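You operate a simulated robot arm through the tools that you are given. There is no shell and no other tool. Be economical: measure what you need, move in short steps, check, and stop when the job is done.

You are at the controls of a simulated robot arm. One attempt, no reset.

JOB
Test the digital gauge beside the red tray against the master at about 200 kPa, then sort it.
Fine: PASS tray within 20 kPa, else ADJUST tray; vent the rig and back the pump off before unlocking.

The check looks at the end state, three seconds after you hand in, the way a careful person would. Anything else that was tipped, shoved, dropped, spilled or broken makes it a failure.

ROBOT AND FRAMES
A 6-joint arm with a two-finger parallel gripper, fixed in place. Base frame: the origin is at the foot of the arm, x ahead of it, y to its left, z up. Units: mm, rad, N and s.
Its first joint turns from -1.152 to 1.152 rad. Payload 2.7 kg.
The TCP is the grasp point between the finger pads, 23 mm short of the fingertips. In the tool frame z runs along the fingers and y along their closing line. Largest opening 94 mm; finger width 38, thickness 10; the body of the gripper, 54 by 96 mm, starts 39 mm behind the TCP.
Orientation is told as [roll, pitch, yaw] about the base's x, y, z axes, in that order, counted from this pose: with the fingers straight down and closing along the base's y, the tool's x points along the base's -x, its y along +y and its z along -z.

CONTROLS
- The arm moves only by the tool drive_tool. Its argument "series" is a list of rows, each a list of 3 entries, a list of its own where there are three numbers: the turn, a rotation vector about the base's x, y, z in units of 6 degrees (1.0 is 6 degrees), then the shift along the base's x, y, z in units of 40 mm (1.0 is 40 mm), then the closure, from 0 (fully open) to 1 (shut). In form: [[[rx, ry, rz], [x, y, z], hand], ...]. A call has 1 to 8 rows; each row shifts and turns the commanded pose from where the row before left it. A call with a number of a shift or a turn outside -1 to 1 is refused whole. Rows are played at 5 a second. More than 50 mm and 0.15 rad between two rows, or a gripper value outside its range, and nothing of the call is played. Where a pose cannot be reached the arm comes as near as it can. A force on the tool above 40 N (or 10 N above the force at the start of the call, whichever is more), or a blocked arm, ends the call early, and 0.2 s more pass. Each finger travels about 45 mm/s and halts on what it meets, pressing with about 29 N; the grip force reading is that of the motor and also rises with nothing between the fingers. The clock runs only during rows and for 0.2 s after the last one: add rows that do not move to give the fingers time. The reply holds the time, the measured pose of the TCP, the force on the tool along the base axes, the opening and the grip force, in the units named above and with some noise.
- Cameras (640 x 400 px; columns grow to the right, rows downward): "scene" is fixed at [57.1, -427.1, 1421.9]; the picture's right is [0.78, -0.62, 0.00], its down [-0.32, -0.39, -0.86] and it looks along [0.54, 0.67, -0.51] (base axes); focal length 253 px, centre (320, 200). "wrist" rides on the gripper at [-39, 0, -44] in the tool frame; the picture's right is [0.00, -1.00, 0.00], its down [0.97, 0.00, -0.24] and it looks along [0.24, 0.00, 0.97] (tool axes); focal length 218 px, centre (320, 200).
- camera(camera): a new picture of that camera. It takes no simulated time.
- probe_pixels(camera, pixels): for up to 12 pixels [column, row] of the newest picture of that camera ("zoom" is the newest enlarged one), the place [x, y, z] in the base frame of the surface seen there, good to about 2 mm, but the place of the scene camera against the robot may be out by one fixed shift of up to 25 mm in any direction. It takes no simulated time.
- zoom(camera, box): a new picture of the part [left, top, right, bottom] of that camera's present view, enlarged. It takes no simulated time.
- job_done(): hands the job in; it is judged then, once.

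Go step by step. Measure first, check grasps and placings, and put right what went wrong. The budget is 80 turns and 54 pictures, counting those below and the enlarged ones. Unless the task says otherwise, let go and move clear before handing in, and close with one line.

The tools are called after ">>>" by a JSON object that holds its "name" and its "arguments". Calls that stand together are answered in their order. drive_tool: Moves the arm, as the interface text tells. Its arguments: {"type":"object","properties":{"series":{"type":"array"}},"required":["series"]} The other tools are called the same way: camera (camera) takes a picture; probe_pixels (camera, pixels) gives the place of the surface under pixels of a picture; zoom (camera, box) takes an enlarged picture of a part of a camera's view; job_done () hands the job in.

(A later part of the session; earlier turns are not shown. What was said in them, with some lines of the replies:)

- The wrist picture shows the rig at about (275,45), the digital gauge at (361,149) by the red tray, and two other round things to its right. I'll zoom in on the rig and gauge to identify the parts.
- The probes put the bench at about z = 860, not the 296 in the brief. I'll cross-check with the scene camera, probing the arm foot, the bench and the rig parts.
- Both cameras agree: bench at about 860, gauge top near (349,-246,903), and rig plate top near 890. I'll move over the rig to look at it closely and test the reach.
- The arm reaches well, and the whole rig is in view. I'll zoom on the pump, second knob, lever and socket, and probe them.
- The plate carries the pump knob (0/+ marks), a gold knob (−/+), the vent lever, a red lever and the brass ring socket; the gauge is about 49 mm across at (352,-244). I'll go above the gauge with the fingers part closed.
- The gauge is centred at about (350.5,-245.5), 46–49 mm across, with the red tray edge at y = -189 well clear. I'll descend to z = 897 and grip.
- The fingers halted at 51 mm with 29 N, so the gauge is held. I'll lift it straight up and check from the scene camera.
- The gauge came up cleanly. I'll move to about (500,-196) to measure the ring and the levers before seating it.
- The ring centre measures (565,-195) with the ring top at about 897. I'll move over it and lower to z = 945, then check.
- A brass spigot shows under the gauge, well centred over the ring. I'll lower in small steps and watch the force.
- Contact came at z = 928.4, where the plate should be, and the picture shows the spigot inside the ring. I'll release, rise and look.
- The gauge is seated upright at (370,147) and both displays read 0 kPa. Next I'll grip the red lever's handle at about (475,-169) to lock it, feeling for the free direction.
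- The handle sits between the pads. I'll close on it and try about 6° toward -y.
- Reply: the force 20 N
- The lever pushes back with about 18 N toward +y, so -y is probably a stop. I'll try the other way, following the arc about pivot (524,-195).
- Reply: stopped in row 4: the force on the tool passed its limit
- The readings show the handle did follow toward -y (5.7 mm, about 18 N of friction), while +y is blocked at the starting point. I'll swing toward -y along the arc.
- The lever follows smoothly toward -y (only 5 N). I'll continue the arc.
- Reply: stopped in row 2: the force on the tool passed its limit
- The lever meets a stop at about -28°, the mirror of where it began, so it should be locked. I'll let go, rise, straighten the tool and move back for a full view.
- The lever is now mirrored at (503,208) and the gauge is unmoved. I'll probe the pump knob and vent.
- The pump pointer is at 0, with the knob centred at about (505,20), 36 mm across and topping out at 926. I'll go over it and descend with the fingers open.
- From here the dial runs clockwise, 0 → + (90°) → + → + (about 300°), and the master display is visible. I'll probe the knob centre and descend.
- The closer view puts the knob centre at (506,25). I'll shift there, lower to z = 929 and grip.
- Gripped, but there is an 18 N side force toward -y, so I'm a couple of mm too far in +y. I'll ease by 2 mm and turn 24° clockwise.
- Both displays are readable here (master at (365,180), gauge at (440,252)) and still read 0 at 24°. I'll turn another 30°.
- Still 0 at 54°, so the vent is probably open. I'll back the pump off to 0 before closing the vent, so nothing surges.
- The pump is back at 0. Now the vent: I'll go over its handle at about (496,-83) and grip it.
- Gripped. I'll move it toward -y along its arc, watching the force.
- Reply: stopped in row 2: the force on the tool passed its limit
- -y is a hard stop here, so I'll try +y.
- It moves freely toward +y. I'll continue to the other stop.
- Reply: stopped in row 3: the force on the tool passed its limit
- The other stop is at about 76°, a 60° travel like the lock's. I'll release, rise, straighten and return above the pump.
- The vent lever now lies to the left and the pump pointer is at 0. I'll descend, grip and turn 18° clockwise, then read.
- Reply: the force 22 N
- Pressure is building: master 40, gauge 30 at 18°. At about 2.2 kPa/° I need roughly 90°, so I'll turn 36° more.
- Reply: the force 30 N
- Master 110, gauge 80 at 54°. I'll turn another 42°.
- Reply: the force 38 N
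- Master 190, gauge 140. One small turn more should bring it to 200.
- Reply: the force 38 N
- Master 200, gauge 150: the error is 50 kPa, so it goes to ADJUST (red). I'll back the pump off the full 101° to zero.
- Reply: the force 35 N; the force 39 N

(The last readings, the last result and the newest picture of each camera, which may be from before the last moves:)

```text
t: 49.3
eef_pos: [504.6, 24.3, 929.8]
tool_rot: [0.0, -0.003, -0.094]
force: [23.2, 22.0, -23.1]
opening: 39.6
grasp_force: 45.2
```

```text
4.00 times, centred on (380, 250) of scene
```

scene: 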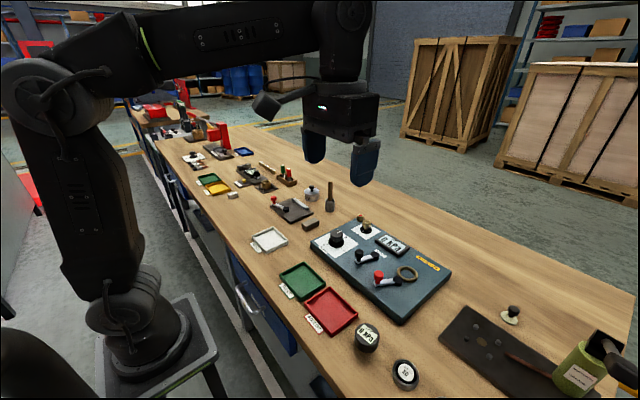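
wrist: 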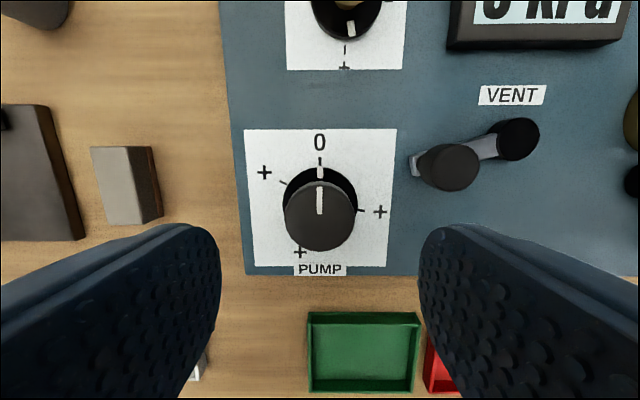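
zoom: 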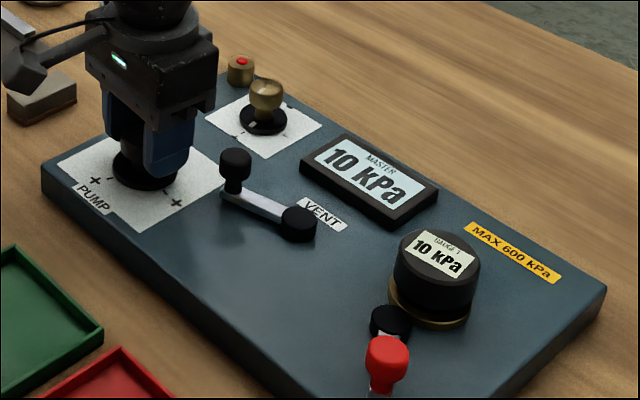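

Both show 10 kPa with about 5° left. I'll finish the turn to 0, release and rise.

>>> {"name": "drive_tool", "arguments": {"series": [[[0, 0, 0.95], [0, 0, 0], 0.8], [[0, 0, 0], [0, 0, 0], 0.8], [[0, 0, 0], [0, 0, 0], 0.3], [[0, 0, 0], [0, 0, 0], 0.3], [[0, 0, 0], [0, 0, 0.8], 0.3], [[0, 0, 0], [0, 0, 0.9], 0.3], [[0, 0, 0], [0, 0, 0], 0.4]]}}

>>> {"name": "camera", "arguments": {"camera": "wrist"}}

```text
t: 50.9
eef_pos: [503.8, 22.2, 998.1]
tool_rot: [0.002, -0.001, 0.001]
force: [-0.2, 0.0, 0.0]
opening: 56.3
grasp_force: 0.0
```

```text
18 pictures are left
```

wrist: 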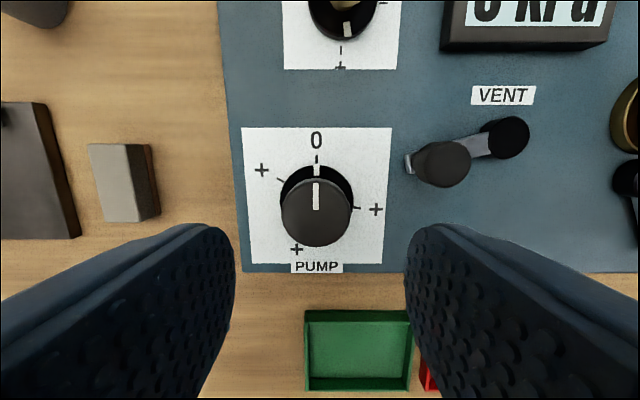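

The pump is at 0. I'll go to the vent handle at about (536,-45) with the tool yawed as before.

>>> {"name": "drive_tool", "arguments": {"series": [[[0, 0, -1], [0.26, -0.56, 0], 0.5], [[0, 0, -1], [0.26, -0.56, 0], 0.5], [[0, 0, -1], [0.27, -0.56, 0], 0.5], [[0, 0, -1], [0, 0, 0], 0.5], [[0, 0, -1], [0, 0, 0], 0.5], [[0, 0, -1], [0, 0, 0], 0.5], [[0, 0, -1], [0, 0, 0], 0.5], [[0, 0, -1], [0, 0, 0], 0.5]]}}

>>> {"name": "drive_tool", "arguments": {"series": [[[0, 0, -1], [0, 0, -0.4], 0.5], [[0, 0, 0], [0, 0, -0.6], 0.5], [[0, 0, 0], [0, 0, -0.63], 0.5], [[0, 0, 0], [0, 0, 0], 0.5], [[0, 0, 0], [0, 0, 0], 0.9], [[0, 0, 0], [0, 0, 0], 0.9], [[0, 0, 0], [0, 0, 0], 0.9]]}}

>>> {"name": "camera", "arguments": {"camera": "wrist"}}

```text
t: 52.7
eef_pos: [535.5, -43.3, 998.6]
tool_rot: [-0.001, -0.001, -0.839]
force: [1.0, 0.3, -0.5]
opening: 46.8
grasp_force: 0.1
```

```text
t: 54.3
eef_pos: [534.7, -43.8, 932.3]
tool_rot: [-0.002, -0.003, -0.943]
force: [-3.4, -0.7, -1.0]
opening: 23.5
grasp_force: 44.9
```

```text
17 pictures are left
```

wrist: 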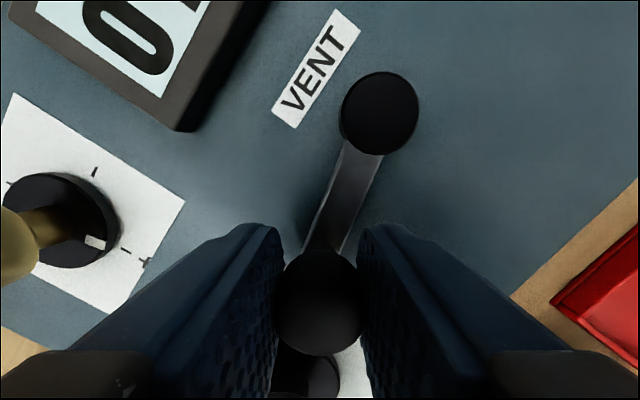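

Gripped on the vent handle. I'll swing it back along the arc to the vented position.

>>> {"name": "drive_tool", "arguments": {"series": [[[0, 0, 1], [-0.135, -0.04, 0], 0.9], [[0, 0, 1], [-0.13, -0.055, 0], 0.9], [[0, 0, 1], [-0.124, -0.069, 0], 0.9], [[0, 0, 1], [-0.116, -0.081, 0], 0.9], [[0, 0, 1], [-0.107, -0.093, 0], 0.9], [[0, 0, 1], [-0.097, -0.103, 0], 0.9], [[0, 0, 1], [-0.085, -0.113, 0], 0.9], [[0, 0, 1], [-0.073, -0.12, 0], 0.9]]}}

>>> {"name": "drive_tool", "arguments": {"series": [[[0, 0, 1], [-0.06, -0.128, 0], 0.9], [[0, 0, 0], [-0.045, -0.133, 0], 0.9], [[0, 0, 0], [-0.015, -0.07, 0], 0.9], [[0, 0, 0], [0, 0, 0], 0.9]]}}

```text
t: 56.1
eef_pos: [501.8, -69.4, 933.9]
tool_rot: [0.001, -0.004, -0.099]
force: [11.9, 6.0, -5.8]
opening: 23.3
grasp_force: 45.2
```

```text
t: 57.1
eef_pos: [494.9, -80.7, 933.2]
tool_rot: [0.002, -0.002, 0.002]
force: [4.3, 26.3, 4.7]
opening: 23.6
grasp_force: 45.2
```

The vent is back at its original stop (y = -80.7, 26 N reaction). I'll release, rise and view everything before unlocking.

>>> {"name": "drive_tool", "arguments": {"series": [[[0, 0, 0], [0, 0, 0], 0.5], [[0, 0, 0], [0, 0, 0], 0.5], [[0, 0, 0], [0, 0, 0.8], 0.5], [[0, 0, 0], [0, 0, 0.8], 0.5], [[0, 0, 0], [-0.1, -0.8, 0.8], 0.5], [[0, 0, 0], [-0.1, -0.8, 0], 0.5], [[0, 0, 0], [0, 0, 0], 0.5]]}}

>>> {"name": "camera", "arguments": {"camera": "wrist"}}

```text
t: 58.7
eef_pos: [487.7, -148.4, 1028.7]
tool_rot: [0.0, -0.003, 0.001]
force: [-0.4, -0.6, 0.0]
opening: 47.0
grasp_force: 0.1
```

```text
16 pictures are left
```

wrist: 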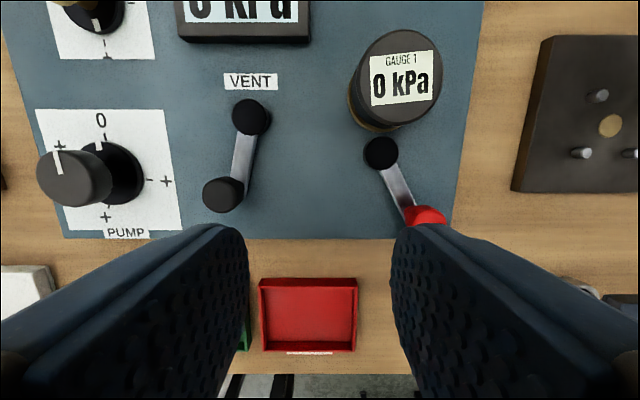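

The vent is open, the pump is at 0 and the displays read 0. Next I'll grip the red lever at (476.5,-222) with yaw +28°.

>>> {"name": "drive_tool", "arguments": {"series": [[[0, 0, 1], [-0.1, -0.62, 0], 0.5], [[0, 0, 1], [-0.1, -0.62, 0], 0.5], [[0, 0, 1], [-0.08, -0.61, -0.3], 0.5], [[0, 0, 1], [0, 0, -0.8], 0.5], [[0, 0, 0.6], [0, 0, -0.8], 0.5], [[0, 0, 0], [0, 0, -0.55], 0.5], [[0, 0, 0], [0, 0, 0], 0.5]]}}

>>> {"name": "camera", "arguments": {"camera": "wrist"}}

```text
t: 60.3
eef_pos: [477.1, -220.6, 930.3]
tool_rot: [0.0, -0.003, 0.485]
force: [-0.8, -0.1, -0.8]
opening: 47.0
grasp_force: 0.1
```

```text
15 pictures are left
```

wrist: 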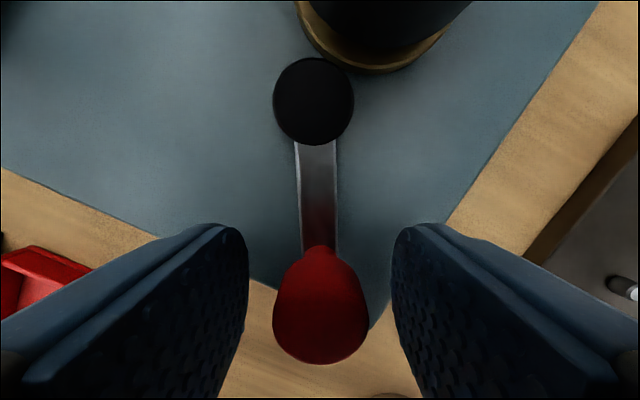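

>>> {"name": "drive_tool", "arguments": {"series": [[[0, 0, 0], [0, 0, 0], 0.9], [[0, 0, 0], [0, 0, 0], 0.9], [[0, 0, 0], [0, 0, 0], 0.9], [[0, 0, -1], [-0.063, 0.129, 0], 0.9], [[0, 0, -1], [-0.049, 0.135, 0], 0.9], [[0, 0, -1], [-0.035, 0.14, 0], 0.9], [[0, 0, -1], [-0.02, 0.142, 0], 0.9], [[0, 0, -0.6], [-0.005, 0.144, 0], 0.9]]}}

>>> {"name": "drive_tool", "arguments": {"series": [[[0, 0, 0], [0.01, 0.144, 0], 0.9], [[0, 0, 0], [0.017, 0.143, 0], 0.9], [[0, 0, 0], [0.032, 0.14, 0], 0.9], [[0, 0, 0], [0.047, 0.136, 0], 0.9], [[0, 0, 0], [0.02, 0.05, 0], 0.9], [[0, 0, 0], [0, 0, 0], 0.9]]}}

```text
t: 62.1
eef_pos: [470.1, -194.2, 931.2]
tool_rot: [-0.002, -0.003, -0.002]
force: [-6.7, -8.8, 4.3]
opening: 23.3
grasp_force: 45.0
```

```text
t: 63.5
eef_pos: [475.4, -171.0, 931.6]
tool_rot: [-0.002, -0.002, 0.0]
force: [-3.3, -11.7, 3.8]
opening: 23.3
grasp_force: 45.6
```

It's at y = -171, and the original stop was about -168. I'll push the last bit home, then release and rise.

>>> {"name": "drive_tool", "arguments": {"series": [[[0, 0, 0], [0.025, 0.06, 0], 0.9], [[0, 0, 0], [0.02, 0.045, 0], 0.9], [[0, 0, 0], [0, 0, 0], 0.9]]}}

>>> {"name": "drive_tool", "arguments": {"series": [[[0, 0, 0], [0, 0, 0], 0.5], [[0, 0, 0], [0, 0, 0], 0.5], [[0, 0, 0], [0, 0, 0.9], 0.3], [[0, 0, 0], [0, 0, 0.9], 0.3], [[0, 0, 0], [0.5, -0.2, 0.4], 0.3], [[0, 0, 0], [0, 0, 0], 0.3]]}}

>>> {"name": "camera", "arguments": {"camera": "wrist"}}

```text
t: 64.3
eef_pos: [476.9, -166.8, 932.4]
tool_rot: [-0.002, -0.003, 0.0]
force: [-11.1, -22.8, 6.8]
opening: 23.4
grasp_force: 44.8
```

```text
t: 65.7
eef_pos: [496.4, -172.6, 1018.1]
tool_rot: [0.0, -0.002, 0.002]
force: [-0.4, 0.1, -0.2]
opening: 65.9
grasp_force: 0.1
```

```text
14 pictures are left
```

wrist: 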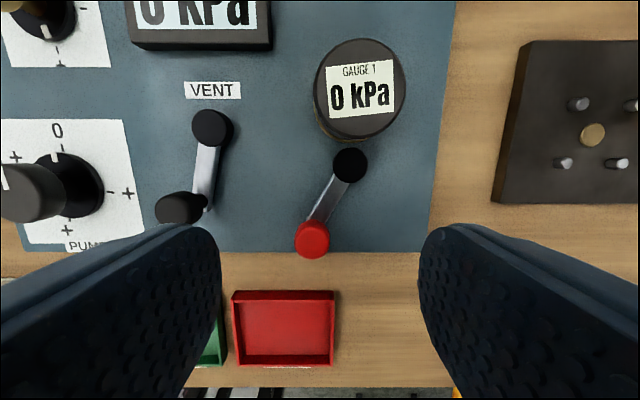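

The lever is back in its unlocked place. I'll go over the gauge at (565,-195), descend to 929 and grip.

>>> {"name": "drive_tool", "arguments": {"series": [[[0, 0, 0], [0.86, -0.29, 0], 0.3], [[0, 0, 0], [0.86, -0.28, 0], 0.3], [[0, 0, 0], [0, 0, -0.9], 0.3], [[0, 0, 0], [0, 0, -0.9], 0.3], [[0, 0, 0], [0, 0, -0.42], 0.3], [[0, 0, 0], [0, 0, 0], 0.7], [[0, 0, 0], [0, 0, 0], 0.7], [[0, 0, 0], [0, 0, 0], 0.7]]}}

>>> {"name": "drive_tool", "arguments": {"series": [[[0, 0, 0], [0, 0, 0.1], 0.7], [[0, 0, 0], [0, 0, 0.2], 0.7], [[0, 0, 0], [0, 0, 0.6], 0.7], [[0, 0, 0], [0, 0, 0.8], 0.7], [[0, 0, 0], [0, 0, 0.8], 0.7], [[0, 0, 0], [0, 0, 0], 0.7]]}}

>>> {"name": "zoom", "arguments": {"camera": "scene", "box": [290, 200, 450, 340]}}

```text
t: 67.5
eef_pos: [565.7, -195.4, 931.2]
tool_rot: [0.0, -0.001, 0.0]
force: [0.1, -0.1, 1.2]
opening: 51.2
grasp_force: 28.9
```

```text
t: 68.9
eef_pos: [565.7, -196.0, 1030.6]
tool_rot: [0.0, -0.001, 0.001]
force: [-0.9, 0.2, -3.2]
opening: 50.9
grasp_force: 28.9
```

```text
2.86 times, centred on (370, 270) of scene
```

zoom: 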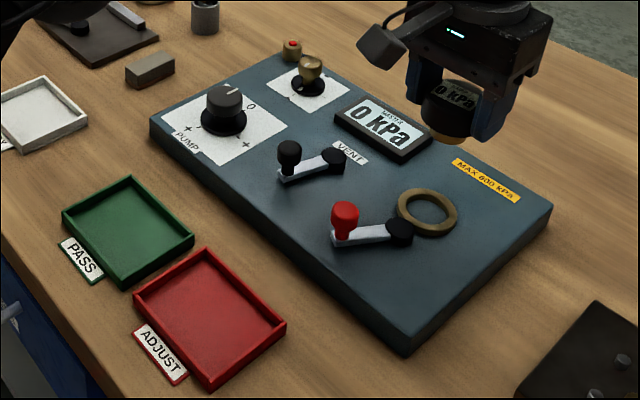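

The gauge came out freely and the rig looks as at the start. I'll carry it over toward the red tray and measure the tray before lowering.

>>> {"name": "drive_tool", "arguments": {"series": [[[0, 0, 0], [-0.95, 0.28, 0], 0.7], [[0, 0, 0], [-0.95, 0.28, 0], 0.7], [[0, 0, 0], [-0.95, 0.28, 0], 0.7], [[0, 0, 0], [-0.95, 0.28, 0], 0.7], [[0, 0, 0], [-0.95, 0.28, 0], 0.7], [[0, 0, 0], [-0.75, 0, 0], 0.7], [[0, 0, 0], [0, 0, 0], 0.7]]}}

>>> {"name": "camera", "arguments": {"camera": "wrist"}}

>>> {"name": "zoom", "arguments": {"camera": "scene", "box": [270, 230, 430, 370]}}

```text
t: 70.5
eef_pos: [345.2, -139.6, 1029.2]
tool_rot: [0.0, -0.002, 0.0]
force: [0.5, 0.2, -2.0]
opening: 51.0
grasp_force: 28.9
```

```text
12 pictures are left
```

wrist: 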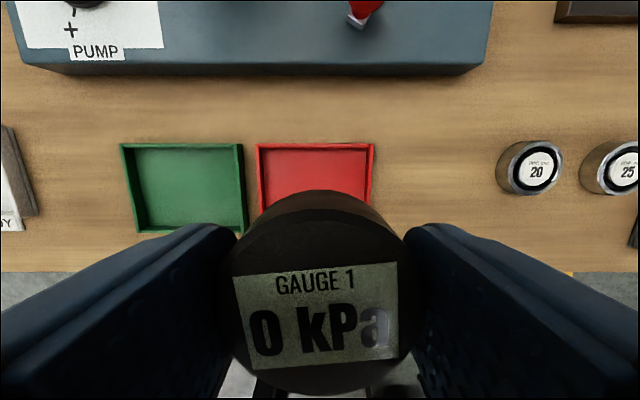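

```text
2.86 times, centred on (350, 300) of scene
```

zoom: 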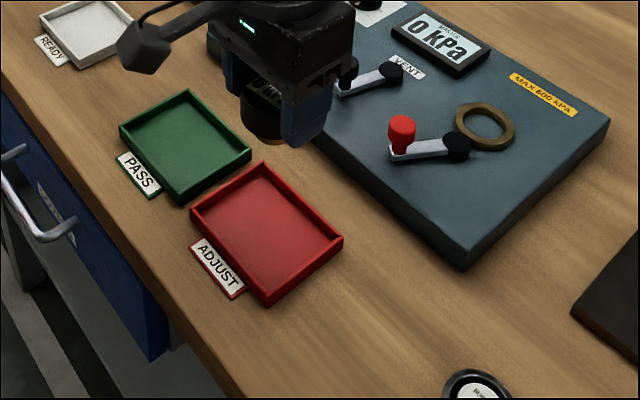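

>>> {"name": "probe_pixels", "arguments": {"camera": "wrist", "pixels": [[315, 145], [315, 165], [260, 170], [373, 170], [265, 190], [369, 190], [315, 153], [243, 170]]}}

>>> {"name": "probe_pixels", "arguments": {"camera": "zoom", "pixels": [[262, 165], [340, 238], [268, 300], [193, 214], [265, 235]]}}

```text
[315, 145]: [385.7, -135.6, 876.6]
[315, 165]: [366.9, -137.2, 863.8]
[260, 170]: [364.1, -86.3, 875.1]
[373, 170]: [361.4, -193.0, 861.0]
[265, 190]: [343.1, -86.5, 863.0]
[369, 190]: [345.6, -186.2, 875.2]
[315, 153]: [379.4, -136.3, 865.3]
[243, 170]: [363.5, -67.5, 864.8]
```

```text
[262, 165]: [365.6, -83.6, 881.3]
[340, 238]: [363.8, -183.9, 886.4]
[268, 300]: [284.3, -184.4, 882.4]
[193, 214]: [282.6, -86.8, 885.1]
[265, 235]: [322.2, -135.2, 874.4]
```

The red tray spans x about 305–386 and y about -86 to -186, with its floor at 863, so its centre is (346,-136). I'll shift 3 mm and lower.

>>> {"name": "drive_tool", "arguments": {"series": [[[0, 0, 0], [0, 0.09, -0.9], 0.7], [[0, 0, 0], [0, 0, -0.9], 0.7], [[0, 0, 0], [0, 0, -0.8], 0.7], [[0, 0, 0], [0, 0, -0.3], 0.7], [[0, 0, 0], [0, 0, -0.1], 0.7], [[0, 0, 0], [0, 0, -0.05], 0.7], [[0, 0, 0], [0, 0, 0], 0.7]]}}

```text
t: 72.1
eef_pos: [345.4, -136.7, 908.8]
tool_rot: [0.0, -0.001, 0.002]
force: [-0.4, -0.2, -3.3]
opening: 51.3
grasp_force: 28.8
```

>>> {"name": "drive_tool", "arguments": {"series": [[[0, 0, 0], [0, 0, -0.04], 0.7], [[0, 0, 0], [0, 0, -0.04], 0.7], [[0, 0, 0], [0, 0, -0.04], 0.7], [[0, 0, 0], [0, 0, 0], 0.7]]}}

```text
t: 73.1
eef_pos: [345.6, -136.4, 904.0]
tool_rot: [0.0, -0.005, 0.001]
force: [-3.0, 4.4, 15.3]
opening: 51.2
grasp_force: 29.9
```

Contact at z = 904 with the expected upward force, so the gauge is on the tray floor. I'll release gently and rise.

>>> {"name": "drive_tool", "arguments": {"series": [[[0, 0, 0], [0, 0, 0.02], 0.4], [[0, 0, 0], [0, 0, 0], 0.36], [[0, 0, 0], [0, 0, 0], 0.36], [[0, 0, 0], [0, 0, 0.4], 0.36], [[0, 0, 0], [0, 0, 0.9], 0.36], [[0, 0, 0], [0, 0, 0.9], 0.36], [[0, 0, 0], [0, 0, 0.9], 0.36], [[0, 0, 0], [0, 0, 0], 0.3]]}}

>>> {"name": "camera", "arguments": {"camera": "wrist"}}

>>> {"name": "zoom", "arguments": {"camera": "scene", "box": [270, 200, 450, 350]}}

```text
t: 74.9
eef_pos: [346.0, -135.5, 1028.9]
tool_rot: [-0.001, -0.003, 0.003]
force: [-0.7, 0.0, 0.6]
opening: 65.9
grasp_force: 0.0
```

```text
10 pictures are left
```

wrist: 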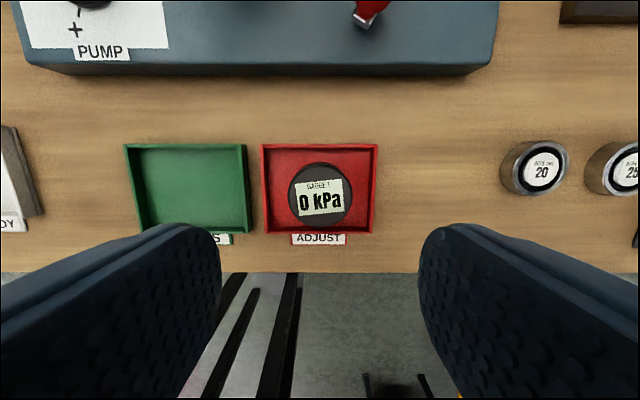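

```text
2.67 times, centred on (360, 275) of scene
```

zoom: 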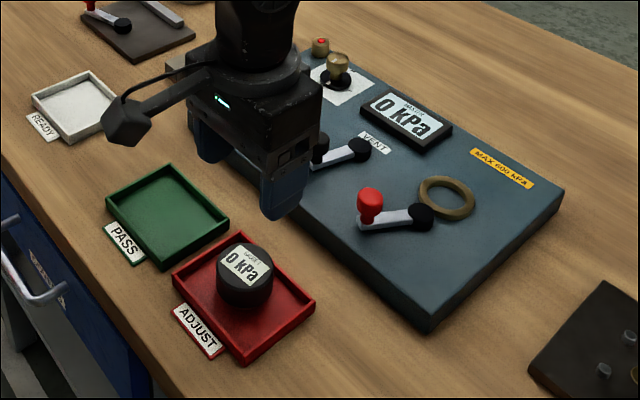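

The gauge stands upright in the ADJUST tray at (320,194), the rig is vented with the pump at 0, and the arm is clear. I'm handing in.

>>> {"name": "job_done", "arguments": {}}

```text
The job is handed in.
```

Gauge 1 read 150 kPa against the master's 200 kPa, 50 kPa off, so it's now in the ADJUST tray. I backed off the pump and vented the rig before unlocking.
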